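You operate a simulated robot arm through the tools that you are given. There is no shell and no other tool. Be economical: measure what you need, move in short steps, check, and stop when the job is done.

You run a simulated two-armed robot. Do the job below in one go: nothing can be reset, and whatever is moved stays where it is left.

## Task
Take the cap on the store bench and put it away on the long bench by the wall. Pick up the long bolt with one hand, pass it to the other hand and put it on the second deck from the bottom of the tall trolley. Put the 100 blind flange from the top of the tall trolley on the bench with the grey board and the 125 blind flange on the top of the blue tank. The order is free.

The check looks at the end state, three seconds after you hand in, the way a careful person would. Anything else that was tipped, shoved, dropped, spilled or broken makes it a failure. Lids that push on must go on centred and level and be pressed home; caps that screw on are set level and turned clockwise until they are tight.

## Robot
Two 7-joint arms with two-finger parallel grippers on one trunk, on a base that drives. Base frame: it is fixed to the floor where the robot stands at the start and does not move with it; the origin is under the middle of the robot, x ahead of it, y to its left, z up. Lengths are in mm, angles in degrees, forces in N, time in s.
The left shoulder is at the start at [50, 187, 1060], the right one opposite. With the tool pointing down near the work surface each hand reaches from about 100 to 660 mm from the robot's upright axis, wherever it stands, measured 20 degrees to its own side. Places, roughly: bench with the grey board [-1600, 600, 900]; blind flange [-2750, -1000, 1000]; long bench by the wall [-800, -9100, 800]; long bolt [-2500, -1000, 1000]; second deck of the tall trolley [-2600, -900, 600]; top of the blue tank [-3400, 3100, 1000]. Payload 3.43 kg a hand.
The TCP of each hand is the grasp point between the finger pads, 30 mm short of the fingertips. In the tool frame z runs along the fingers and y along their closing line. Largest opening 94 mm; finger width 28, thickness 10; the body of the gripper, 50 by 96 mm, starts 55 mm behind the TCP.
Orientation is that of the tool frame in the base frame, as a unit quaternion [w, x, y, z]. With the fingers straight down and closing along the base's y, the tool's x points along the base's -x, its y along +y and its z along -z.

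## Interface
- The arms move only by the tool send_rows. It takes "left_increments", "right_increments" or both (then of equal length, played together; a hand with none holds still); each is a list of rows, each an object of numbers (a shift or turn left out is 0, a gripper value left out holds the last): "hand": the opening, from 0 (shut) to 1 (fully open); "x", "y", "z": the shift along the tool's x, y, z in mm; "ax", "ay", "az": the turn, a rotation vector about the tool's x, y, z in rad. In form: [{"hand": .., "x": .., "y": .., "z": .., "ax": .., "ay": .., "az": ..}, ...]. A call has 1 to 8 rows; each row is the pose to reach, as a shift and turn from the pose commanded when the call began, along the tool's axes at that moment. A row lasts 0.2 s, in which the tool goes at most 50 mm and 8.6 degrees; a call with a longer step from one row to the next is refused whole, and so is a gripper value outside its range. A pose out of reach is approached as far as the arm can. The call stops where the force on the tool passes 40 N (or 10 N more than at its start, if that is more) or the arm is blocked; 0.2 s more then pass. The fingers move at their own pace (about 153 mm/s each) and stop on an object; they squeeze with about 39 N. The grip force told is the motor's: it shows also when the fingers shut on nothing. Time passes only in rows, and 0.2 s behind the last, so rows that repeat a pose let the fingers close. It gives the time, the measured TCP pose, the force on the tool (base axes), the opening and the grip force at its end, in the units of the frame above (readings bear some noise), with the torque about the TCP (base axes, N m) and any sound that the robot's microphone picked up.
- Cameras (640 x 400 px; columns grow to the right, rows downward): "scene" is now at [147.9, 20.2, 1237.2]; the picture's right is [0.20, -0.98, 0.00], its down [-0.41, -0.08, -0.91] and it looks along [0.89, 0.18, -0.41] (base axes); focal length 225 px, centre (320, 200). "left" rides on the left gripper at [76, -14, -102] in its tool frame; the picture's right is [0.18, 0.98, 0.00], its down [-0.75, 0.14, -0.64] and it looks along [-0.63, 0.12, 0.77] (tool axes); focal length 243 px, centre (320, 200). "right" rides on the right gripper at [76, 14, -103] in its tool frame; the picture's right is [-0.18, 0.98, 0.00], its down [-0.75, -0.14, -0.64] and it looks along [-0.63, -0.12, 0.77] (tool axes); focal length 243 px, centre (320, 200). There is no depth. A picture from a camera that has moved, and an enlarged one, comes with that camera's place and axes in the base frame and with its lens.
- snapshot(camera): a new picture of that camera. The clock stands still meanwhile.
- slide_trunk(by): slides the trunk up (or, below 0, down) by that many mm; the arms and the scene camera ride with it, the base frame stays. It gives what a move gives, with no picture.
- base_move(legs): drives the robot by 1 to 6 legs, each [ahead, left, turn to the left] in mm, mm and degrees, along the robot's own axes; the way and the turn of a leg run together, so that a leg with both is an arc; at most 1500 mm and 180 degrees a leg. The arms and the cameras ride along, it lands a little off, and it stops where it bumps. It gives what a move gives.
- head_to(pan, tilt): turns the head with the scene camera to pan (to the left, within 80 degrees either way) and tilt (down, from -29 to 69), counted from straight ahead of the robot. It gives what a move gives.
- zoom(camera, box): a new picture of the part [left, top, right, bottom] of that camera's present view, enlarged. The clock stands still meanwhile.
- job_done(): hands the job in; it is judged then, once.

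Work in short steps. Places have to be worked out from the pictures, the camera data and where the tool is seen: move nearer, look again, correct. Check each grasp and each placing, and mend what went wrong. You have 165 turns and 130 pictures in all, those below and enlarged ones among them. Open the grippers and draw the arms clear of the work before you hand the job in, unless the task says otherwise; then end with one line.

The tools are called after "Request:" as name(argument=value, ...) on one line, values as JSON. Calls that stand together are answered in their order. send_rows: Moves the arms, as the interface text tells. Its arguments: {"type":"object","properties":{"left_increments":{"type":"array","items":{"type":"object","properties":{"hand":{"type":"number"},"x":{"type":"number"},"y":{"type":"number"},"z":{"type":"number"},"ax":{"type":"number"},"ay":{"type":"number"},"az":{"type":"number"}}}},"right_increments":{"type":"array","items":{"type":"object","properties":{"hand":{"type":"number"},"x":{"type":"number"},"y":{"type":"number"},"z":{"type":"number"},"ax":{"type":"number"},"ay":{"type":"number"},"az":{"type":"number"}}}}},"required":[]} The other tools are called the same way: slide_trunk (by) slides the trunk up or down; base_move (legs) drives the base; head_to (pan, tilt) turns the head that bears the scene camera; snapshot (camera) takes a picture; zoom (camera, box) takes an enlarged picture of a part of a camera's view; job_done () hands the job in.

At the start:

```text
time_s: 0.0
left_position: [377.5, 293.2, 1168.6]
left_orientation: [0.001, -0.001, 1.0, 0.001]
left_ft_force: [-0.9, 0.4, 1.2]
left_ft_torque: [0.03, -0.02, 0.0]
left_grip_width: 94.1
left_gripper_force: 0.0
right_position: [336.7, -65.5, 1123.8]
right_orientation: [0.0, 0.001, 1.0, 0.001]
right_ft_force: [-0.1, 1.1, -0.4]
right_ft_torque: [-0.03, 0.0, 0.02]
right_grip_width: 94.0
right_gripper_force: 0.1
trunk travel left (down, up): [-275.0, 157.0]
robot x, y, heading: [-3.7, 0.2, -0.3]
head pan, tilt: [11.3, 24.5]
```

scene: 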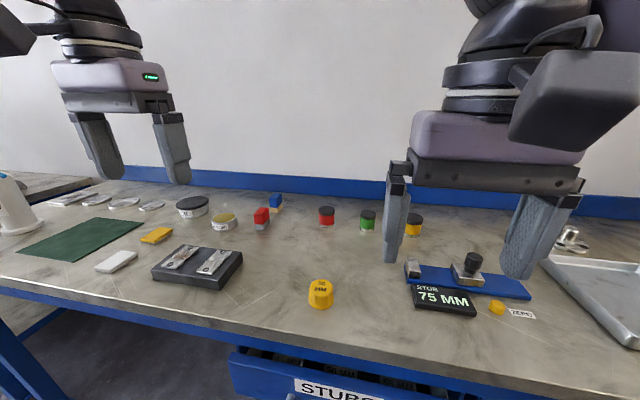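
right: 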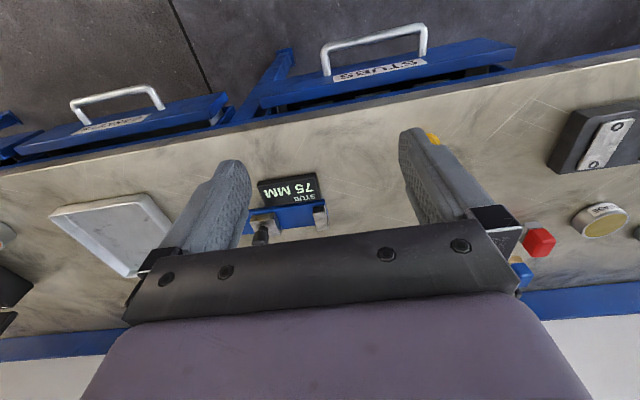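
left: 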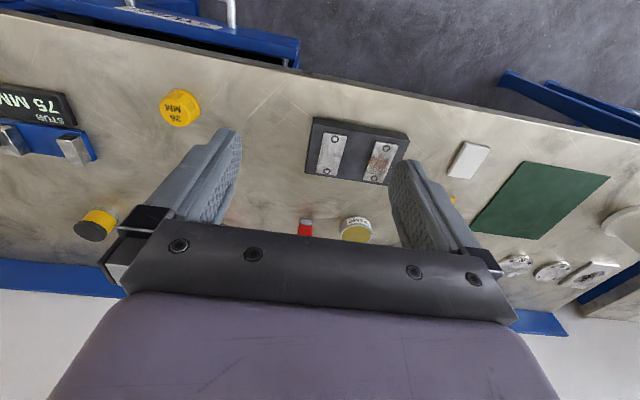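

The pictures show a workbench ahead with a yellow cap-like thing; I need to learn which bench this is. I'll zoom at the yellow object and turn the head for an overview.

Request:
zoom(camera="scene", box=[220, 180, 540, 380])

Request:
head_to(pan=80, tilt=5)

Request:
snapshot(camera="scene")

Request:
head_to(pan=-80, tilt=5)

Request:
snapshot(camera="scene")

```text
2.00 times, centred on (380, 280) of scene
camera zoom: at [147.9, 20.2, 1237.2], right [0.2, -0.98, 0.0], down [-0.41, -0.08, -0.91], along [0.89, 0.18, -0.41], focal length 450 px, centre (200, 40)
```

zoom: 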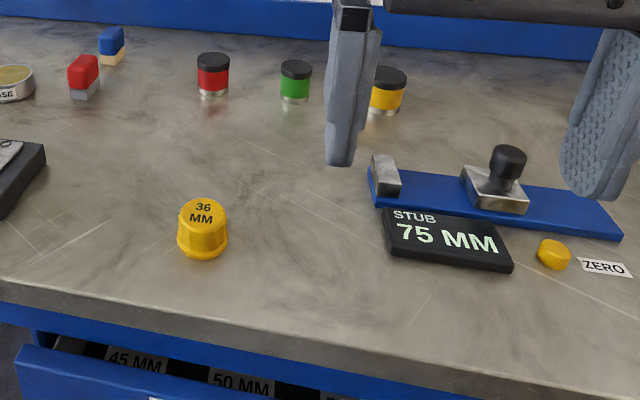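

```text
time_s: 1.4
left_position: [377.6, 293.9, 1167.6]
left_orientation: [0.0, -0.001, 1.0, 0.0]
left_ft_force: [-1.1, 0.9, 0.7]
left_ft_torque: [-0.01, 0.01, 0.01]
left_grip_width: 93.9
left_gripper_force: 0.1
right_position: [335.7, -66.0, 1123.7]
right_orientation: [0.0, 0.0, 1.0, 0.001]
right_ft_force: [1.2, 0.8, 0.7]
right_ft_torque: [-0.01, 0.0, 0.02]
right_grip_width: 94.1
right_gripper_force: 0.0
trunk travel left (down, up): [-275.0, 157.0]
robot x, y, heading: [-0.4, -0.7, -0.0]
head pan, tilt: [80.0, 5.0]
```

```text
125 pictures are left
camera scene: at [73.4, 92.6, 1268.8], right [0.98, -0.17, 0.0], down [-0.02, -0.09, -1.0], along [0.17, 0.98, -0.09], focal length 225 px, centre (320, 200)
```

scene: 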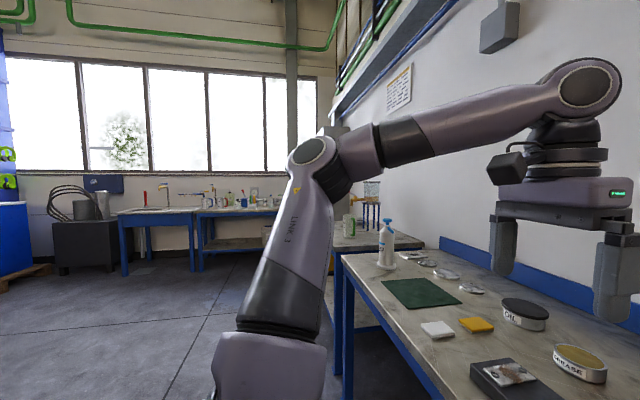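

```text
time_s: 3.9
left_position: [377.7, 292.9, 1167.1]
left_orientation: [0.0, 0.0, 1.0, 0.0]
left_ft_force: [0.1, -0.6, -0.3]
left_ft_torque: [0.05, 0.02, 0.02]
left_grip_width: 94.0
left_gripper_force: 0.1
right_position: [335.4, -65.9, 1123.5]
right_orientation: [0.001, 0.001, 1.0, 0.001]
right_ft_force: [0.3, -0.1, -0.2]
right_ft_torque: [0.01, -0.03, 0.02]
right_grip_width: 93.9
right_gripper_force: 0.1
trunk travel left (down, up): [-275.0, 157.0]
robot x, y, heading: [-1.5, 1.6, 0.3]
head pan, tilt: [-80.0, 5.0]
```

```text
124 pictures are left
camera scene: at [73.4, -88.2, 1268.8], right [-0.98, -0.17, 0.0], down [-0.02, 0.09, -1.0], along [0.17, -0.98, -0.09], focal length 225 px, centre (320, 200)
```

scene: 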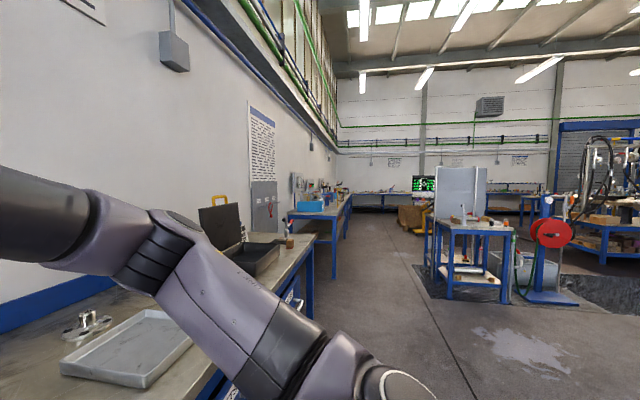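

This bench has a yellow "36 MM" cap; I need to see the other benches. I'll turn the robot around and look behind.

Request:
base_move(legs=[[-300, 0, 0], [0, 0, 180]])

Request:
head_to(pan=0, tilt=8)

Request:
snapshot(camera="scene")

Request:
head_to(pan=70, tilt=5)

Request:
snapshot(camera="scene")

Request:
head_to(pan=-70, tilt=5)

Request:
snapshot(camera="scene")

```text
time_s: 13.3
left_position: [-672.2, -300.4, 1167.4]
left_orientation: [0.0, 1.0, 0.009, 0.0]
left_ft_force: [-0.5, -0.1, -0.8]
left_ft_torque: [-0.01, -0.02, -0.01]
left_grip_width: 93.9
left_gripper_force: 0.0
right_position: [-635.1, 60.1, 1124.6]
right_orientation: [0.001, 1.0, 0.007, 0.001]
right_ft_force: [0.1, 0.0, -0.1]
right_ft_torque: [0.0, -0.03, -0.01]
right_grip_width: 94.2
right_gripper_force: 0.1
trunk travel left (down, up): [-275.0, 157.0]
robot x, y, heading: [-301.3, 0.5, -179.2]
head pan, tilt: [-80.0, 5.0]
```

```text
time_s: 14.8
left_position: [-672.3, -300.0, 1168.4]
left_orientation: [0.0, 1.0, 0.009, 0.0]
left_ft_force: [0.3, 0.5, -0.4]
left_ft_torque: [-0.01, 0.01, -0.02]
left_grip_width: 93.9
left_gripper_force: 0.0
right_position: [-636.1, 59.7, 1123.5]
right_orientation: [0.001, 1.0, 0.009, 0.0]
right_ft_force: [0.4, 0.5, 0.2]
right_ft_torque: [-0.04, -0.02, 0.02]
right_grip_width: 94.1
right_gripper_force: 0.1
trunk travel left (down, up): [-275.0, 157.0]
robot x, y, heading: [-297.3, 0.7, -179.2]
head pan, tilt: [0.0, 8.0]
```

```text
123 pictures are left
camera scene: at [-451.6, -0.4, 1264.0], right [-0.02, 1.0, 0.0], down [0.14, 0.0, -0.99], along [-0.99, -0.02, -0.14], focal length 225 px, centre (320, 200)
```

scene: 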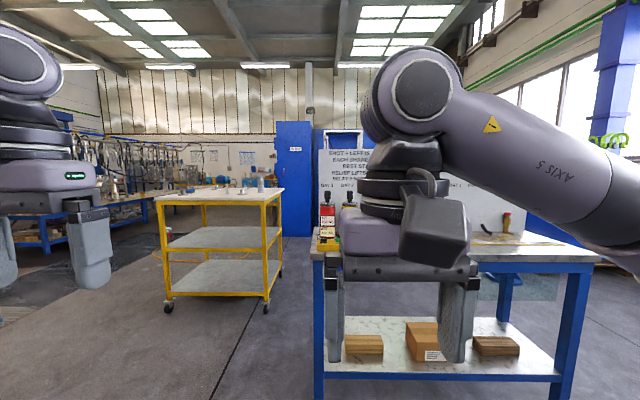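

```text
time_s: 16.2
left_position: [-671.4, -300.3, 1167.0]
left_orientation: [0.0, 1.0, 0.008, -0.001]
left_ft_force: [0.2, 0.8, -0.3]
left_ft_torque: [-0.01, -0.01, 0.02]
left_grip_width: 94.0
left_gripper_force: 0.0
right_position: [-635.8, 59.7, 1123.7]
right_orientation: [0.002, 1.0, 0.008, 0.0]
right_ft_force: [0.7, -0.5, 0.4]
right_ft_torque: [0.05, -0.01, 0.02]
right_grip_width: 93.5
right_gripper_force: 0.0
trunk travel left (down, up): [-275.0, 157.0]
robot x, y, heading: [-302.3, -0.5, -179.1]
head pan, tilt: [70.0, 5.0]
```

```text
122 pictures are left
camera scene: at [-388.9, -85.6, 1268.8], right [-0.95, 0.33, 0.0], down [0.03, 0.08, -1.0], along [-0.32, -0.94, -0.09], focal length 225 px, centre (320, 200)
```

scene: 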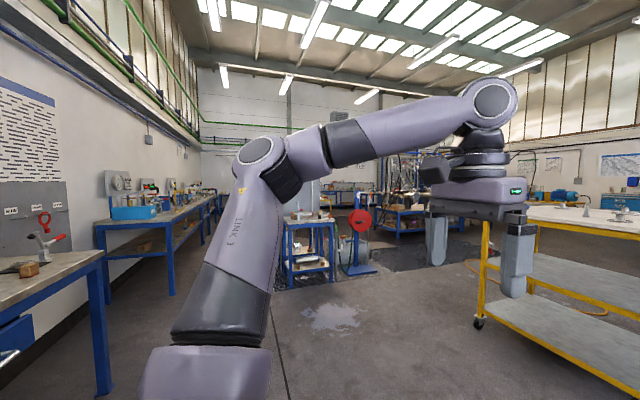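

```text
time_s: 18.5
left_position: [-672.5, -300.4, 1168.7]
left_orientation: [0.0, 1.0, 0.008, 0.0]
left_ft_force: [0.4, 0.2, 0.3]
left_ft_torque: [-0.01, -0.01, -0.01]
left_grip_width: 94.1
left_gripper_force: 0.0
right_position: [-636.0, 60.2, 1124.5]
right_orientation: [0.001, 1.0, 0.009, -0.001]
right_ft_force: [0.1, -0.7, 0.4]
right_ft_torque: [-0.02, -0.02, 0.02]
right_grip_width: 94.3
right_gripper_force: 0.0
trunk travel left (down, up): [-275.0, 157.0]
robot x, y, heading: [-297.6, -1.2, -179.0]
head pan, tilt: [-70.0, 5.0]
```

```text
121 pictures are left
camera scene: at [-392.0, 86.9, 1268.8], right [0.93, 0.36, 0.0], down [0.03, -0.08, -1.0], along [-0.36, 0.93, -0.09], focal length 225 px, centre (320, 200)
```

scene: 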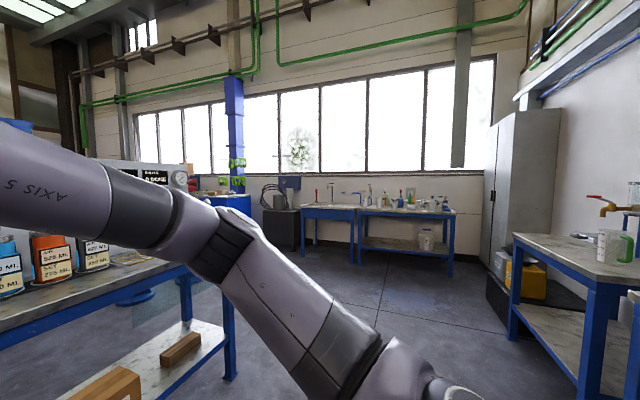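

The yellow trolley is ahead-left, the grey-board bench ahead. I zoom on the side bench by the window and the trolley to look for a "store" label.

Request:
zoom(camera="scene", box=[280, 150, 480, 275])

Request:
head_to(pan=30, tilt=5)

Request:
zoom(camera="scene", box=[0, 100, 320, 300])

Request:
zoom(camera="scene", box=[320, 140, 640, 340])

```text
3.20 times, centred on (380, 212) of scene
camera zoom: at [-392.0, 86.9, 1268.8], right [0.93, 0.36, 0.0], down [0.03, -0.08, -1.0], along [-0.36, 0.93, -0.09], focal length 719 px, centre (128, 160)
```

zoom: 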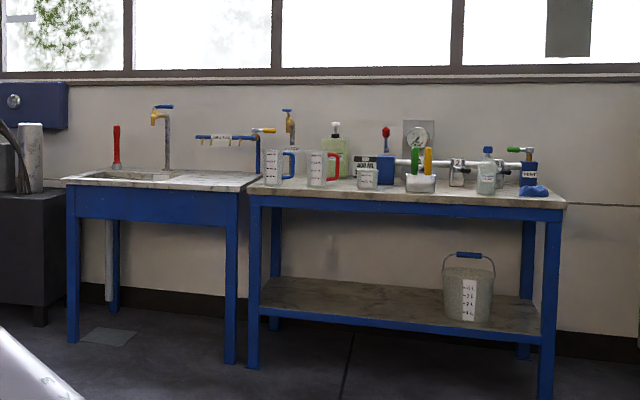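

```text
time_s: 20.2
left_position: [-671.6, -299.2, 1168.0]
left_orientation: [0.0, 1.0, 0.008, -0.001]
left_ft_force: [-0.2, 0.9, -0.3]
left_ft_torque: [0.02, 0.0, 0.0]
left_grip_width: 93.9
left_gripper_force: 0.0
right_position: [-636.4, 60.1, 1123.9]
right_orientation: [0.001, 1.0, 0.009, 0.0]
right_ft_force: [-0.8, -0.9, 0.7]
right_ft_torque: [-0.01, 0.0, -0.02]
right_grip_width: 93.9
right_gripper_force: 0.0
trunk travel left (down, up): [-275.0, 157.0]
robot x, y, heading: [-299.3, -0.0, -179.2]
head pan, tilt: [30.0, 5.0]
```

```text
2.00 times, centred on (160, 200) of scene
camera zoom: at [-437.7, -46.1, 1268.8], right [-0.52, 0.86, 0.0], down [0.07, 0.04, -1.0], along [-0.85, -0.51, -0.09], focal length 450 px, centre (640, 200)
```

zoom: 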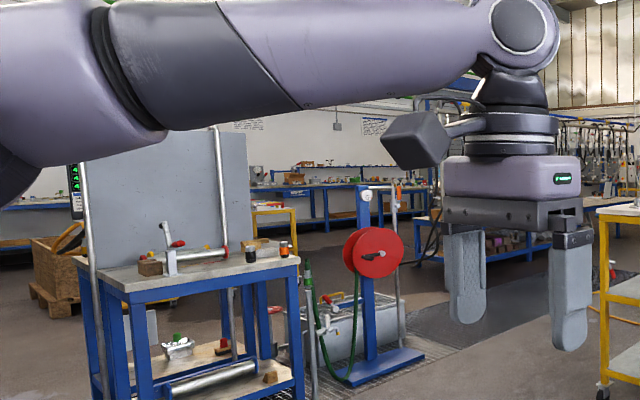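

```text
2.00 times, centred on (480, 240) of scene
camera zoom: at [-437.7, -46.1, 1268.8], right [-0.52, 0.86, 0.0], down [0.07, 0.04, -1.0], along [-0.85, -0.51, -0.09], focal length 450 px, centre (0, 120)
```

zoom: 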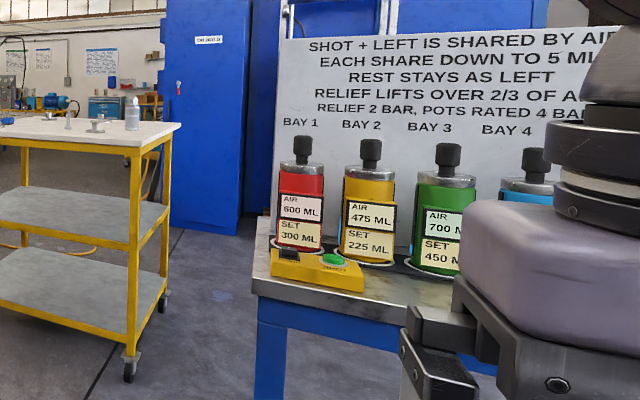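

Trolley: three decks, front edge around x≈-2480, y from -540 to -1540. I drive left 1000 then ahead 1100 and look.

Request:
base_move(legs=[[0, 1000, 0], [1150, 0, 0]])

Request:
head_to(pan=0, tilt=15)

Request:
snapshot(camera="scene")

```text
time_s: 30.7
left_position: [-1781.0, -1307.1, 1167.1]
left_orientation: [0.0, 1.0, 0.008, 0.0]
left_ft_force: [0.5, -0.1, 0.3]
left_ft_torque: [0.0, -0.02, -0.04]
left_grip_width: 93.9
left_gripper_force: 0.0
right_position: [-1743.3, -948.3, 1124.5]
right_orientation: [0.001, 1.0, 0.008, 0.001]
right_ft_force: [-0.1, -0.4, -0.4]
right_ft_torque: [-0.01, -0.01, -0.01]
right_grip_width: 94.2
right_gripper_force: 0.0
trunk travel left (down, up): [-275.0, 157.0]
robot x, y, heading: [-1406.7, -1008.0, -179.4]
head pan, tilt: [30.0, 5.0]
```

```text
time_s: 31.6
left_position: [-1779.6, -1307.0, 1167.9]
left_orientation: [0.0, 1.0, 0.007, 0.0]
left_ft_force: [-0.2, 0.1, -0.3]
left_ft_torque: [-0.01, 0.0, -0.01]
left_grip_width: 93.8
left_gripper_force: 0.0
right_position: [-1743.3, -947.9, 1124.0]
right_orientation: [0.001, 1.0, 0.008, 0.0]
right_ft_force: [1.1, -0.8, 0.9]
right_ft_torque: [0.02, 0.01, 0.01]
right_grip_width: 94.1
right_gripper_force: 0.1
trunk travel left (down, up): [-275.0, 157.0]
robot x, y, heading: [-1406.4, -1008.3, -179.1]
head pan, tilt: [0.0, 15.0]
```

```text
117 pictures are left
camera scene: at [-1559.9, -1007.7, 1252.6], right [-0.02, 1.0, 0.0], down [0.26, 0.0, -0.97], along [-0.97, -0.02, -0.26], focal length 225 px, centre (320, 200)
```

scene: 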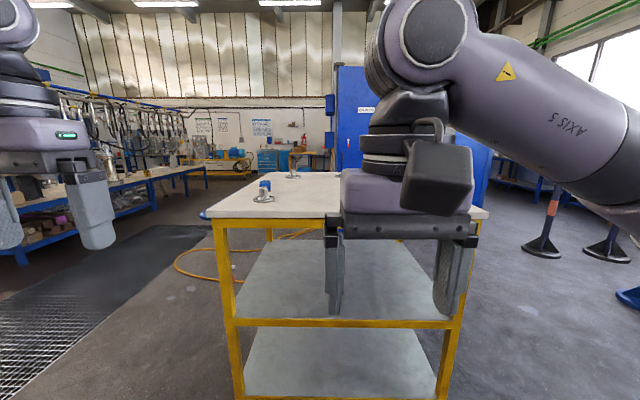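

Top of trolley about z≈985 with items at its left. I drive 350 nearer and look down with the head.

Request:
base_move(legs=[[350, 0, 0]])

Request:
head_to(pan=0, tilt=22)

Request:
snapshot(camera="scene")

Request:
snapshot(camera="left")

Request:
snapshot(camera="right")

```text
time_s: 33.9
left_position: [-2134.8, -1312.0, 1168.2]
left_orientation: [-0.001, 1.0, 0.008, 0.0]
left_ft_force: [-0.8, -0.5, -0.9]
left_ft_torque: [-0.03, -0.02, -0.01]
left_grip_width: 94.2
left_gripper_force: 0.1
right_position: [-2098.1, -953.7, 1123.3]
right_orientation: [0.001, 1.0, 0.008, -0.001]
right_ft_force: [0.1, -0.4, 0.0]
right_ft_torque: [0.0, -0.01, 0.02]
right_grip_width: 94.2
right_gripper_force: 0.0
trunk travel left (down, up): [-275.0, 157.0]
robot x, y, heading: [-1760.5, -1010.0, -179.1]
head pan, tilt: [0.0, 15.0]
```

```text
time_s: 34.6
left_position: [-2133.0, -1312.2, 1168.1]
left_orientation: [0.0, 1.0, 0.009, 0.0]
left_ft_force: [0.2, -0.5, 0.6]
left_ft_torque: [-0.03, 0.02, -0.02]
left_grip_width: 93.8
left_gripper_force: 0.0
right_position: [-2096.2, -952.3, 1123.7]
right_orientation: [0.001, 1.0, 0.008, 0.0]
right_ft_force: [-0.8, -0.4, 0.5]
right_ft_torque: [-0.02, 0.0, 0.02]
right_grip_width: 93.9
right_gripper_force: 0.1
trunk travel left (down, up): [-275.0, 157.0]
robot x, y, heading: [-1756.5, -1012.9, -179.0]
head pan, tilt: [0.0, 22.0]
```

```text
116 pictures are left
camera scene: at [-1913.2, -1013.3, 1241.3], right [-0.02, 1.0, 0.0], down [0.37, 0.01, -0.93], along [-0.93, -0.01, -0.37], focal length 225 px, centre (320, 200)
```

scene: 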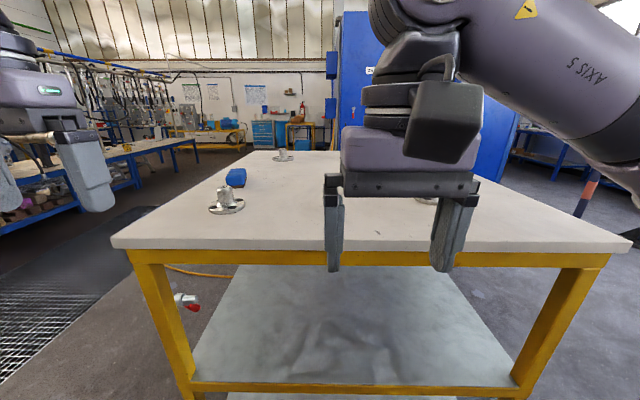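

```text
115 pictures are left
camera left: at [-2057.5, -1295.9, 1270.9], right [0.2, -0.98, 0.0], down [-0.75, -0.15, 0.64], along [-0.63, -0.13, -0.77], focal length 243 px, centre (320, 200)
```

left: 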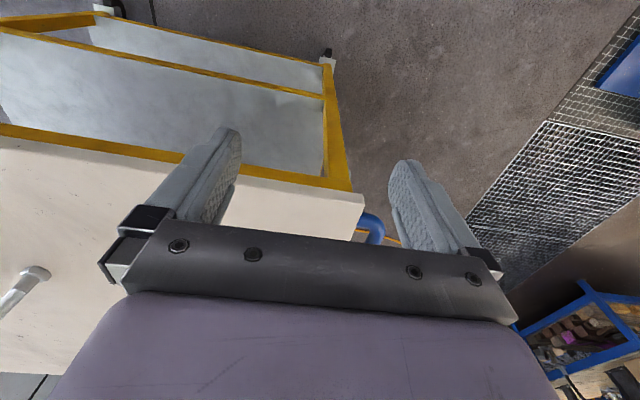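

```text
114 pictures are left
camera right: at [-2020.3, -964.7, 1227.7], right [-0.17, -0.99, 0.0], down [-0.76, 0.13, 0.64], along [-0.63, 0.11, -0.77], focal length 243 px, centre (320, 200)
```

right: 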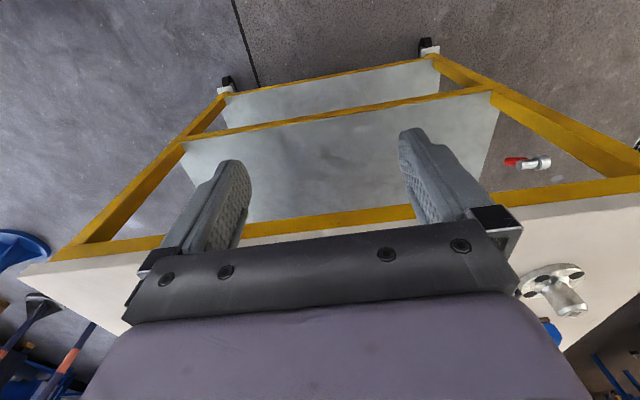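

A flange with a stub shank stands at the left, and something stands behind the right gripper. I move the right hand outward and zoom in.

Request:
send_rows(right_increments=[{"y": -45, "z": -20}, {"y": -90, "z": -40}, {"y": -135, "z": -60}, {"y": -180, "z": -60}, {"y": -225, "z": -60}])

Request:
zoom(camera="scene", box=[180, 130, 500, 330])

Request:
zoom(camera="scene", box=[190, 140, 318, 220])

```text
time_s: 35.8
left_position: [-2134.3, -1311.9, 1168.2]
left_orientation: [0.0, 1.0, 0.009, -0.002]
left_ft_force: [-0.1, 0.7, 0.2]
left_ft_torque: [0.01, 0.01, -0.01]
left_grip_width: 93.8
left_gripper_force: 0.1
right_position: [-2101.5, -731.5, 1185.2]
right_orientation: [0.001, 1.0, 0.008, -0.001]
right_ft_force: [-0.1, 0.4, -0.2]
right_ft_torque: [-0.05, 0.0, -0.03]
right_grip_width: 94.0
right_gripper_force: 0.1
trunk travel left (down, up): [-275.0, 157.0]
robot x, y, heading: [-1759.6, -1009.4, -178.9]
head pan, tilt: [0.0, 22.0]
```

```text
2.00 times, centred on (340, 230) of scene
camera zoom: at [-1912.9, -1012.9, 1241.3], right [-0.02, 1.0, 0.0], down [0.37, 0.01, -0.93], along [-0.93, -0.01, -0.37], focal length 450 px, centre (280, 140)
```

zoom: 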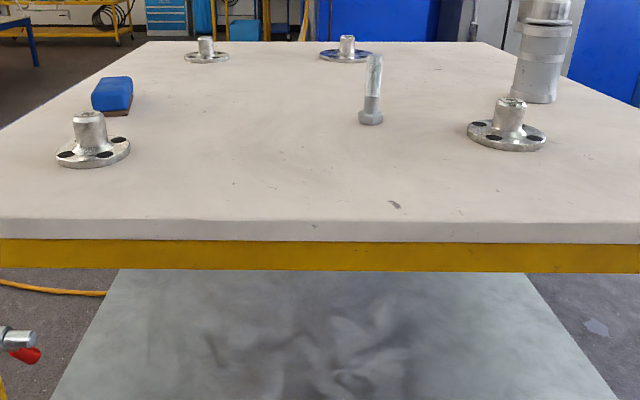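

```text
5.00 times, centred on (254, 180) of scene
camera zoom: at [-1912.9, -1012.9, 1241.3], right [-0.02, 1.0, 0.0], down [0.37, 0.01, -0.93], along [-0.93, -0.01, -0.37], focal length 1124 px, centre (650, 300)
```

zoom: 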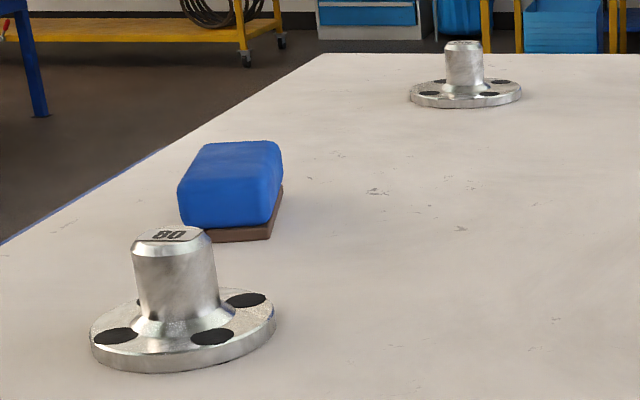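

Four flanges, labels on top, and the bolt standing head-down. Front-left reads 80; I read the others.

Request:
zoom(camera="scene", box=[400, 165, 480, 215])

Request:
zoom(camera="scene", box=[330, 140, 394, 180])

Request:
zoom(camera="scene", box=[264, 140, 304, 165])

```text
8.00 times, centred on (440, 190) of scene
camera zoom: at [-1912.9, -1012.9, 1241.3], right [-0.02, 1.0, 0.0], down [0.37, 0.01, -0.93], along [-0.93, -0.01, -0.37], focal length 1798 px, centre (-640, 280)
```

zoom: 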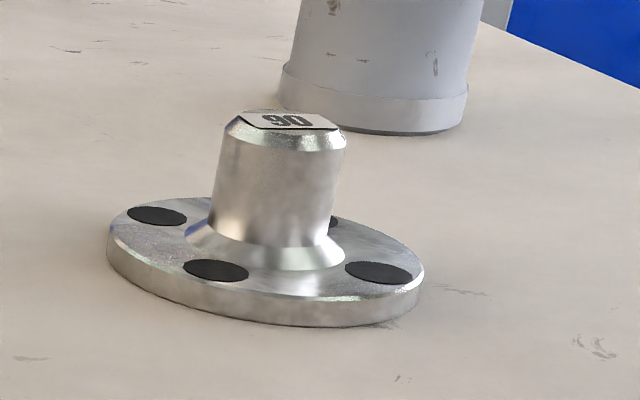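

```text
10.00 times, centred on (362, 160) of scene
camera zoom: at [-1912.9, -1012.9, 1241.3], right [-0.02, 1.0, 0.0], down [0.37, 0.01, -0.93], along [-0.93, -0.01, -0.37], focal length 2248 px, centre (-100, 600)
```

zoom: 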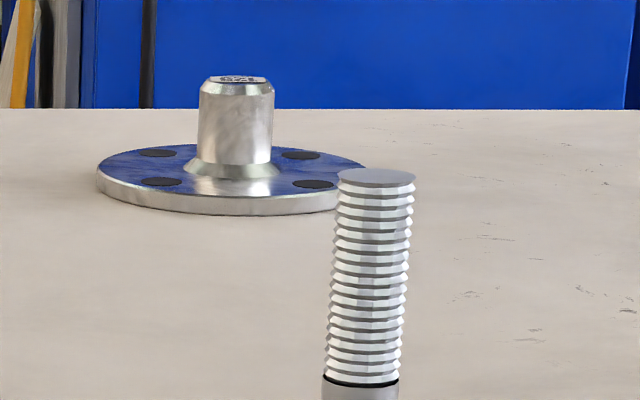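

```text
16.00 times, centred on (284, 152) of scene
camera zoom: at [-1912.9, -1012.9, 1241.3], right [-0.02, 1.0, 0.0], down [0.37, 0.01, -0.93], along [-0.93, -0.01, -0.37], focal length 3597 px, centre (896, 960)
```

zoom: 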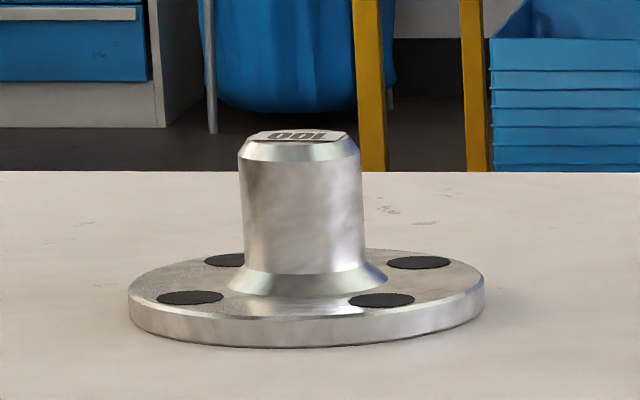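

Flange 100 judged at (-3132,-1235), 125 at (-3155,-849), bolt at (-2649,-868), trolley top z≈981 spanning x -2324..-3450, y -1466..-366. I check how big my base is by looking straight down.

Request:
head_to(pan=0, tilt=69)

Request:
snapshot(camera="scene")

```text
time_s: 37.0
left_position: [-2134.4, -1313.1, 1168.8]
left_orientation: [0.0, 1.0, 0.007, 0.0]
left_ft_force: [0.5, -0.3, 0.1]
left_ft_torque: [0.02, -0.02, -0.04]
left_grip_width: 94.0
left_gripper_force: 0.1
right_position: [-2101.8, -732.3, 1185.6]
right_orientation: [0.001, 1.0, 0.008, 0.001]
right_ft_force: [0.3, 0.2, -0.9]
right_ft_torque: [0.01, 0.01, -0.01]
right_grip_width: 94.0
right_gripper_force: 0.2
trunk travel left (down, up): [-275.0, 157.0]
robot x, y, heading: [-1763.9, -1013.0, -179.0]
head pan, tilt: [0.0, 68.8]
```

```text
108 pictures are left
camera scene: at [-1876.3, -1012.7, 1177.0], right [-0.02, 1.0, 0.0], down [0.93, 0.01, -0.36], along [-0.36, -0.01, -0.93], focal length 225 px, centre (320, 200)
```

scene: 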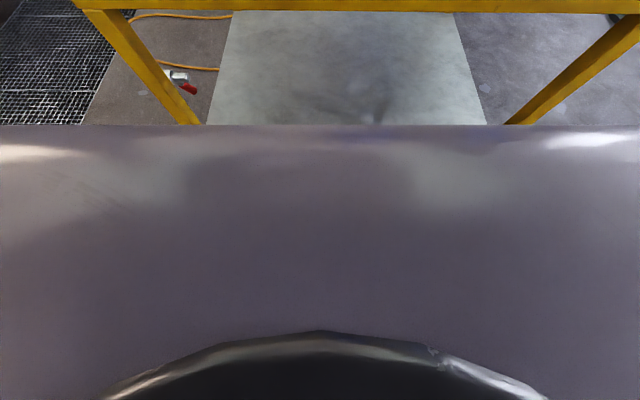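

The chest hides the base, so I'll stay ~425 mm from the trolley edge (as at the start bench) and tilt the tool forward for reach. Raise trunk and approach.

Request:
slide_trunk(by=120)

Request:
base_move(legs=[[135, 0, -1]])

Request:
send_rows(right_increments=[{"ay": -0.14}, {"ay": -0.28}, {"ay": -0.42}, {"ay": -0.56}, {"ay": -0.7}, {"ay": -0.84}, {"ay": -0.96}])

Request:
head_to(pan=-8, tilt=30)

Request:
snapshot(camera="scene")

Request:
snapshot(camera="right")

```text
time_s: 38.5
left_position: [-2134.4, -1313.6, 1288.6]
left_orientation: [0.0, 1.0, 0.008, 0.0]
left_ft_force: [-0.1, 0.0, 0.0]
left_ft_torque: [0.03, -0.02, 0.02]
left_grip_width: 93.9
left_gripper_force: 0.1
right_position: [-2102.1, -731.4, 1305.0]
right_orientation: [0.001, 1.0, 0.008, 0.0]
right_ft_force: [-1.1, -0.5, 0.1]
right_ft_torque: [0.01, 0.02, 0.04]
right_grip_width: 94.0
right_gripper_force: 0.1
trunk travel left (down, up): [-395.0, 37.0]
robot x, y, heading: [-1765.5, -1017.1, -179.0]
head pan, tilt: [0.0, 68.8]
```

```text
time_s: 39.7
left_position: [-2269.9, -1307.8, 1288.3]
left_orientation: [0.001, 1.0, 0.0, 0.0]
left_ft_force: [-0.7, -0.4, -0.4]
left_ft_torque: [0.0, -0.03, -0.02]
left_grip_width: 94.1
left_gripper_force: 0.2
right_position: [-2227.1, -726.7, 1304.4]
right_orientation: [0.001, 1.0, -0.001, -0.001]
right_ft_force: [0.0, -1.4, 0.0]
right_ft_torque: [0.01, -0.03, -0.01]
right_grip_width: 94.0
right_gripper_force: 0.0
trunk travel left (down, up): [-395.0, 37.0]
robot x, y, heading: [-1892.3, -1015.9, 179.9]
head pan, tilt: [0.0, 68.8]
```

```text
time_s: 41.3
left_position: [-2268.5, -1306.2, 1288.8]
left_orientation: [0.0, 1.0, 0.0, 0.0]
left_ft_force: [-0.1, -0.9, -0.7]
left_ft_torque: [0.0, -0.01, -0.01]
left_grip_width: 93.9
left_gripper_force: 0.0
right_position: [-2226.5, -727.0, 1305.5]
right_orientation: [0.0, 0.886, -0.001, -0.463]
right_ft_force: [0.5, -0.1, 0.4]
right_ft_torque: [0.01, -0.01, -0.01]
right_grip_width: 93.8
right_gripper_force: 0.1
trunk travel left (down, up): [-395.0, 37.0]
robot x, y, heading: [-1885.2, -1016.5, 179.8]
head pan, tilt: [0.0, 68.8]
```

```text
time_s: 42.4
left_position: [-2268.1, -1307.3, 1289.6]
left_orientation: [0.0, 1.0, 0.0, 0.0]
left_ft_force: [0.2, -0.3, 0.6]
left_ft_torque: [0.02, 0.0, 0.0]
left_grip_width: 94.1
left_gripper_force: 0.1
right_position: [-2227.1, -727.9, 1305.8]
right_orientation: [0.0, 0.887, -0.001, -0.462]
right_ft_force: [0.1, 0.2, 0.1]
right_ft_torque: [-0.01, 0.02, -0.01]
right_grip_width: 94.3
right_gripper_force: 0.0
trunk travel left (down, up): [-395.0, 37.0]
robot x, y, heading: [-1889.1, -1013.1, 180.1]
head pan, tilt: [-8.0, 30.0]
```

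```text
107 pictures are left
camera scene: at [-2039.6, -999.2, 1348.3], right [0.14, 0.99, 0.0], down [0.5, -0.07, -0.87], along [-0.86, 0.12, -0.5], focal length 225 px, centre (320, 200)
```

scene: 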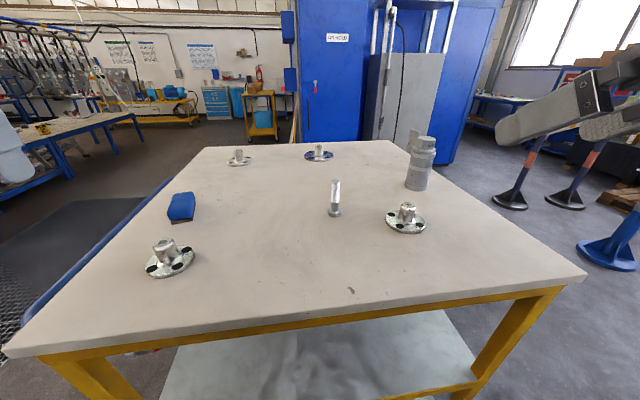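

```text
106 pictures are left
camera right: at [-2098.4, -740.6, 1303.4], right [-0.11, -0.98, 0.15], down [0.09, 0.14, 0.99], along [-0.99, 0.12, 0.08], focal length 243 px, centre (320, 200)
```

right: 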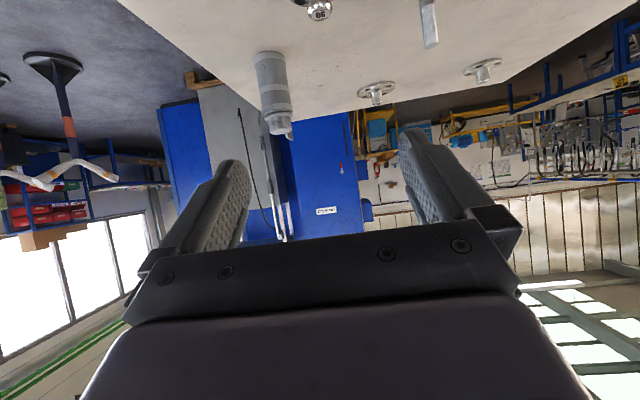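

New view suggests the bolt is nearer than thought; zoom for exact pixel.

Request:
zoom(camera="scene", box=[220, 130, 440, 267])

Request:
zoom(camera="right", box=[270, 0, 510, 150])

```text
2.91 times, centred on (330, 198) of scene
camera zoom: at [-2039.6, -999.2, 1348.3], right [0.14, 0.99, 0.0], down [0.5, -0.07, -0.87], along [-0.86, 0.12, -0.5], focal length 654 px, centre (291, 204)
```

zoom: 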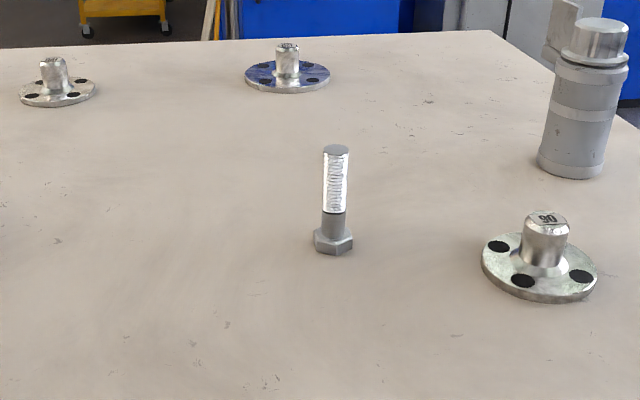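

```text
2.67 times, centred on (390, 75) of right
camera zoom: at [-2098.4, -740.6, 1303.4], right [-0.11, -0.98, 0.15], down [0.09, 0.14, 0.99], along [-0.99, 0.12, 0.08], focal length 647 px, centre (133, 533)
```

zoom: 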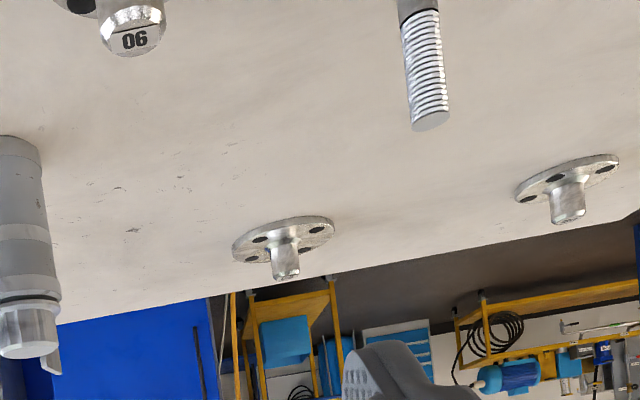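

Triangulating: bolt top ≈(-2506,-897,1125), table ≈1030, trolley x -2257..-3168, y -1386..-483; reachable with the tool vertical. I straighten the right tool.

Request:
send_rows(right_increments=[{"ay": 0.14}, {"ay": 0.28}, {"ay": 0.42}, {"ay": 0.56}, {"ay": 0.7}, {"ay": 0.84}, {"ay": 0.96}])

Request:
send_rows(right_increments=[{"x": -35, "y": 21, "z": 14}, {"x": -70, "y": 42, "z": 28}, {"x": -105, "y": 63, "z": 42}, {"x": -140, "y": 84, "z": 56}, {"x": -175, "y": 105, "z": 70}, {"x": -210, "y": 126, "z": 80}, {"x": -240, "y": 147, "z": 85}, {"x": -265, "y": 168, "z": 85}])

Request:
snapshot(camera="right")

Request:
zoom(camera="scene", box=[220, 80, 440, 217])

```text
time_s: 44.0
left_position: [-2267.5, -1307.0, 1289.1]
left_orientation: [0.0, 1.0, 0.0, 0.0]
left_ft_force: [-1.0, -0.5, 0.4]
left_ft_torque: [-0.01, 0.01, -0.01]
left_grip_width: 93.9
left_gripper_force: 0.0
right_position: [-2226.3, -726.8, 1305.7]
right_orientation: [0.002, 1.0, 0.0, 0.001]
right_ft_force: [0.3, 0.9, 0.0]
right_ft_torque: [0.01, 0.0, 0.0]
right_grip_width: 93.7
right_gripper_force: 0.1
trunk travel left (down, up): [-395.0, 37.0]
robot x, y, heading: [-1891.2, -1016.4, 180.0]
head pan, tilt: [-8.0, 30.0]
```

```text
time_s: 45.8
left_position: [-2268.6, -1305.6, 1288.6]
left_orientation: [0.0, 1.0, -0.001, -0.001]
left_ft_force: [0.9, 0.3, -0.3]
left_ft_torque: [-0.05, -0.01, 0.03]
left_grip_width: 94.2
left_gripper_force: 0.0
right_position: [-2466.9, -872.4, 1220.5]
right_orientation: [0.0, 1.0, 0.0, -0.001]
right_ft_force: [0.0, 1.2, -0.5]
right_ft_torque: [-0.03, 0.01, 0.0]
right_grip_width: 93.8
right_gripper_force: 0.1
right hand out of reach, approached as far as the arm can: row 8
trunk travel left (down, up): [-395.0, 37.0]
robot x, y, heading: [-1891.7, -1014.8, 180.0]
head pan, tilt: [-8.0, 30.0]
```

```text
103 pictures are left
camera right: at [-2390.1, -886.0, 1323.6], right [-0.18, -0.98, 0.0], down [-0.75, 0.14, 0.64], along [-0.63, 0.12, -0.77], focal length 243 px, centre (320, 200)
```

right: 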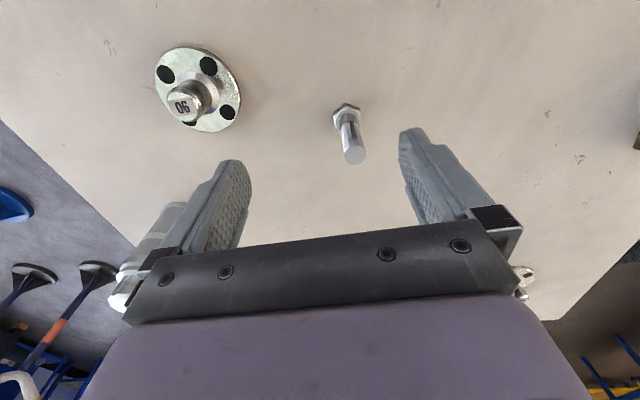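

```text
2.91 times, centred on (330, 148) of scene
camera zoom: at [-2039.4, -997.9, 1348.4], right [0.14, 0.99, 0.0], down [0.49, -0.07, -0.87], along [-0.86, 0.12, -0.5], focal length 654 px, centre (291, 350)
```

zoom: 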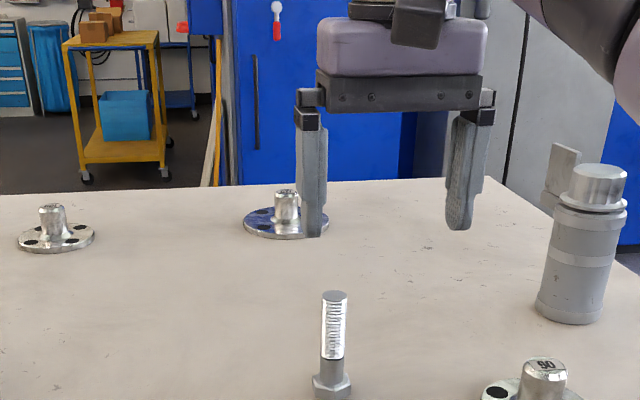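

Vertical reach falls a bit short; I'll tilt the right tool forward ~17° and lift the trunk 30 mm for margin.

Request:
send_rows(right_increments=[{"x": 20, "ay": -0.1}, {"x": 20, "ay": -0.2}, {"x": 20, "ay": -0.3}, {"x": 20, "ay": -0.3}])

```text
time_s: 46.8
left_position: [-2269.2, -1307.5, 1287.1]
left_orientation: [0.0, 1.0, -0.001, 0.0]
left_ft_force: [0.0, -0.3, -0.9]
left_ft_torque: [0.02, 0.02, 0.01]
left_grip_width: 94.1
left_gripper_force: 0.0
right_position: [-2446.9, -875.4, 1221.1]
right_orientation: [0.001, 0.989, -0.001, -0.151]
right_ft_force: [-0.6, -0.6, 0.1]
right_ft_torque: [0.0, -0.04, -0.03]
right_grip_width: 94.1
right_gripper_force: 0.1
trunk travel left (down, up): [-395.0, 37.0]
robot x, y, heading: [-1889.2, -1015.0, 179.7]
head pan, tilt: [-8.0, 30.0]
```

Now shift toward above the bolt (fingertips still above it).

Request:
send_rows(right_increments=[{"x": -20, "y": 10, "z": 33}, {"x": -42.5, "y": 21.5, "z": 65.5}, {"x": -42.5, "y": 21.5, "z": 65.5}])

Request:
snapshot(camera="right")

Request:
zoom(camera="scene", box=[260, 120, 420, 220])

```text
time_s: 47.6
left_position: [-2268.4, -1307.4, 1288.5]
left_orientation: [0.0, 1.0, 0.0, -0.001]
left_ft_force: [0.5, 0.2, 0.1]
left_ft_torque: [0.01, -0.02, 0.03]
left_grip_width: 93.9
left_gripper_force: 0.1
right_position: [-2507.6, -895.3, 1169.6]
right_orientation: [0.001, 0.989, -0.001, -0.15]
right_ft_force: [-0.2, -0.3, 0.0]
right_ft_torque: [0.02, 0.0, 0.0]
right_grip_width: 94.0
right_gripper_force: 0.0
trunk travel left (down, up): [-395.0, 37.0]
robot x, y, heading: [-1892.9, -1014.5, 179.9]
head pan, tilt: [-8.0, 30.0]
```

```text
101 pictures are left
camera right: at [-2404.6, -908.8, 1246.1], right [-0.18, -0.98, 0.06], down [-0.53, 0.14, 0.84], along [-0.83, 0.12, -0.55], focal length 243 px, centre (320, 200)
```

right: 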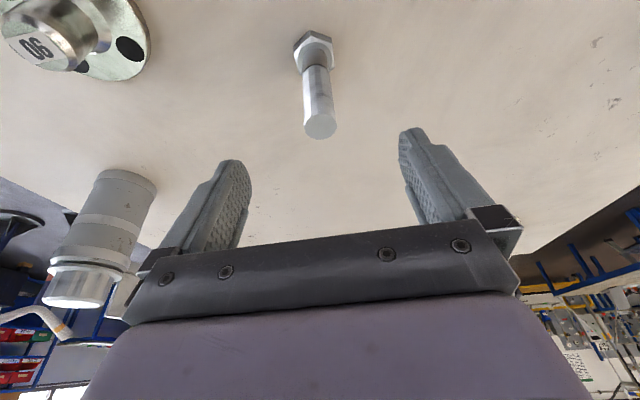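

```text
4.00 times, centred on (340, 170) of scene
camera zoom: at [-2039.3, -998.9, 1348.5], right [0.14, 0.99, 0.0], down [0.49, -0.07, -0.87], along [-0.86, 0.12, -0.5], focal length 899 px, centre (240, 320)
```

zoom: 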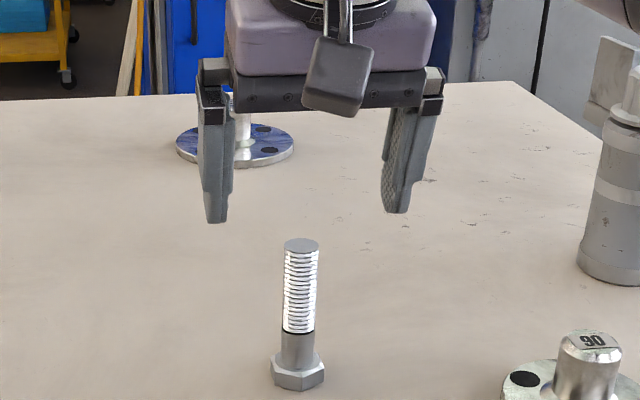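

Well aligned. Descend straight 53 mm to z≈1117, then close.

Request:
send_rows(right_increments=[{"x": 8, "y": 1, "z": 25.3}, {"x": 15.7, "y": 2, "z": 50.6}, {"x": 15.7, "y": 2, "z": 50.6}])

Request:
send_rows(right_increments=[{"hand": 0.0}, {"hand": 0.0}, {"hand": 0.0}, {"hand": 0.0}])

Request:
zoom(camera="scene", box=[260, 120, 420, 220])

```text
time_s: 48.4
left_position: [-2269.1, -1308.1, 1287.6]
left_orientation: [0.001, 1.0, 0.0, 0.0]
left_ft_force: [0.5, 0.8, 0.0]
left_ft_torque: [-0.01, -0.01, -0.01]
left_grip_width: 93.9
left_gripper_force: 0.1
right_position: [-2507.8, -897.2, 1117.0]
right_orientation: [0.001, 0.989, -0.001, -0.15]
right_ft_force: [-0.3, -0.3, 0.2]
right_ft_torque: [-0.02, 0.01, -0.03]
right_grip_width: 94.0
right_gripper_force: 0.0
trunk travel left (down, up): [-395.0, 37.0]
robot x, y, heading: [-1890.3, -1012.1, 180.2]
head pan, tilt: [-8.0, 30.0]
```

```text
time_s: 49.4
left_position: [-2268.4, -1306.6, 1287.9]
left_orientation: [0.0, 1.0, 0.0, 0.0]
left_ft_force: [-0.4, 0.0, 0.8]
left_ft_torque: [0.0, -0.02, 0.01]
left_grip_width: 93.9
left_gripper_force: 0.1
right_position: [-2507.5, -897.3, 1117.2]
right_orientation: [0.001, 0.989, -0.001, -0.151]
right_ft_force: [-0.5, 0.6, -0.6]
right_ft_torque: [0.06, 0.0, -0.01]
right_grip_width: 19.8
right_gripper_force: 39.1
trunk travel left (down, up): [-395.0, 37.0]
robot x, y, heading: [-1892.2, -1009.4, 180.2]
head pan, tilt: [-8.0, 30.0]
```

```text
4.00 times, centred on (340, 170) of scene
camera zoom: at [-2039.6, -999.2, 1348.4], right [0.14, 0.99, 0.0], down [0.5, -0.07, -0.87], along [-0.86, 0.12, -0.5], focal length 899 px, centre (240, 320)
```

zoom: 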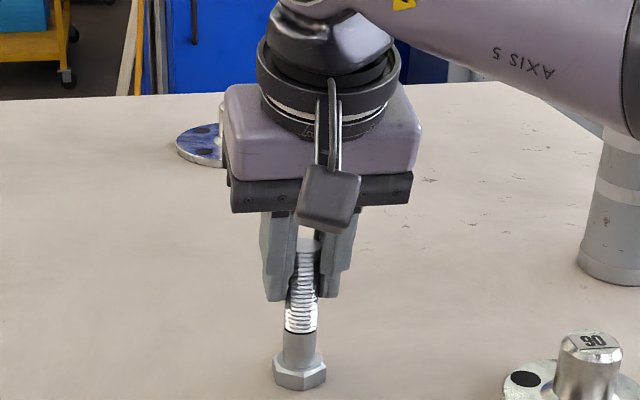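

Gripped (20 mm). Lift 80 and bring it toward the front-centre for the handover, while the left hand pitches to point forward.

Request:
send_rows(right_increments=[{"x": -11.8, "z": -38.2}, {"x": -23.6, "z": -76.4}, {"x": 0, "y": 30, "z": -84}, {"x": 24, "y": 60, "z": -91}, {"x": 48, "y": 85, "z": -98}, {"x": 71.9, "y": 110, "z": -106}], left_increments=[{"ay": -0.14}, {"ay": -0.28}, {"ay": -0.42}, {"ay": -0.56}, {"ay": -0.7}, {"ay": -0.84}])

Request:
send_rows(left_increments=[{"ay": -0.14}, {"ay": -0.28}, {"ay": -0.42}, {"ay": -0.56}, {"ay": -0.7308}])

Request:
snapshot(camera="scene")

```text
time_s: 50.8
left_position: [-2267.1, -1307.9, 1287.9]
left_orientation: [-0.001, 0.913, 0.0, -0.409]
left_ft_force: [-0.2, -0.7, -0.1]
left_ft_torque: [0.02, -0.03, 0.04]
left_grip_width: 94.0
left_gripper_force: 0.0
right_position: [-2404.9, -1010.5, 1198.9]
right_orientation: [0.0, 0.989, -0.002, -0.149]
right_ft_force: [0.1, -0.5, -3.9]
right_ft_torque: [-0.05, -0.01, -0.01]
right_grip_width: 19.8
right_gripper_force: 39.3
trunk travel left (down, up): [-395.0, 37.0]
robot x, y, heading: [-1895.2, -1014.5, 180.0]
head pan, tilt: [-8.0, 30.0]
```

```text
refused: row 5 steps farther than a row can; nothing moved
```

```text
98 pictures are left
camera scene: at [-2039.2, -1000.0, 1348.5], right [0.14, 0.99, 0.0], down [0.49, -0.07, -0.87], along [-0.86, 0.12, -0.5], focal length 225 px, centre (320, 200)
```

scene: 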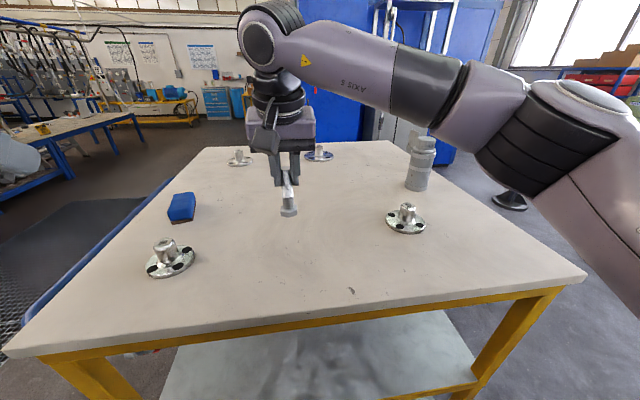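

Bolt lifted upright, weighing ~4 N. The left hand's camera would hang under a horizontal gripper and hit the deck, so I roll it to put the camera on top: a single 180° turn about a combined axis in three calls.

Request:
send_rows(left_increments=[{"ax": -0.0534, "az": 0.1397}, {"ax": -0.1068, "az": 0.2794}, {"ax": -0.1602, "az": 0.4191}, {"ax": -0.2136, "az": 0.5588}, {"ax": -0.267, "az": 0.6985}, {"ax": -0.3204, "az": 0.8382}, {"ax": -0.3738, "az": 0.9779}])

Request:
send_rows(left_increments=[{"ax": -0.0534, "az": 0.1397}, {"ax": -0.1068, "az": 0.2794}, {"ax": -0.1602, "az": 0.4191}, {"ax": -0.2136, "az": 0.5588}, {"ax": -0.267, "az": 0.6985}, {"ax": -0.3204, "az": 0.8382}, {"ax": -0.3738, "az": 0.9779}])

Request:
send_rows(left_increments=[{"ax": -0.0534, "az": 0.1397}, {"ax": -0.1068, "az": 0.2794}, {"ax": -0.1602, "az": 0.4191}, {"ax": -0.2136, "az": 0.5588}, {"ax": -0.267, "az": 0.6985}, {"ax": -0.3204, "az": 0.8382}, {"ax": -0.3738, "az": 0.9779}])

```text
time_s: 52.4
left_position: [-2268.7, -1307.9, 1287.6]
left_orientation: [0.354, 0.79, -0.355, -0.353]
left_ft_force: [-0.2, 0.2, -0.2]
left_ft_torque: [-0.01, -0.03, 0.01]
left_grip_width: 94.0
left_gripper_force: 0.0
right_position: [-2406.7, -1008.4, 1197.3]
right_orientation: [0.0, 0.989, 0.0, -0.15]
right_ft_force: [-0.4, 0.5, -3.3]
right_ft_torque: [0.01, -0.02, 0.0]
right_grip_width: 19.8
right_gripper_force: 39.2
trunk travel left (down, up): [-395.0, 37.0]
robot x, y, heading: [-1891.7, -1012.7, 179.9]
head pan, tilt: [-8.0, 30.0]
```

```text
time_s: 54.0
left_position: [-2278.8, -1306.7, 1298.2]
left_orientation: [-0.612, -0.456, 0.613, 0.204]
left_ft_force: [0.1, 0.1, -0.2]
left_ft_torque: [0.01, 0.0, 0.01]
left_grip_width: 94.0
left_gripper_force: 0.0
left hand out of reach, approached as far as the arm can: row 6, 7
right_position: [-2407.1, -1008.3, 1198.6]
right_orientation: [0.001, 0.989, 0.0, -0.149]
right_ft_force: [-0.3, -0.5, -2.5]
right_ft_torque: [-0.05, 0.01, 0.0]
right_grip_width: 20.0
right_gripper_force: 39.2
trunk travel left (down, up): [-395.0, 37.0]
robot x, y, heading: [-1889.3, -1012.0, 180.2]
head pan, tilt: [-8.0, 30.0]
```

```text
time_s: 55.6
left_position: [-2298.7, -1312.3, 1314.3]
left_orientation: [-0.707, 0.001, 0.707, -0.001]
left_ft_force: [0.5, 0.8, 0.4]
left_ft_torque: [0.02, 0.0, 0.03]
left_grip_width: 93.9
left_gripper_force: 0.0
left hand out of reach, approached as far as the arm can: row 1, 2, 3, 4, 5, 6, 7
right_position: [-2405.6, -1008.6, 1197.8]
right_orientation: [0.0, 0.989, -0.001, -0.149]
right_ft_force: [-0.8, 0.3, -2.7]
right_ft_torque: [-0.05, 0.04, 0.01]
right_grip_width: 19.7
right_gripper_force: 38.5
trunk travel left (down, up): [-395.0, 37.0]
robot x, y, heading: [-1891.1, -1011.7, 179.7]
head pan, tilt: [-8.0, 30.0]
```

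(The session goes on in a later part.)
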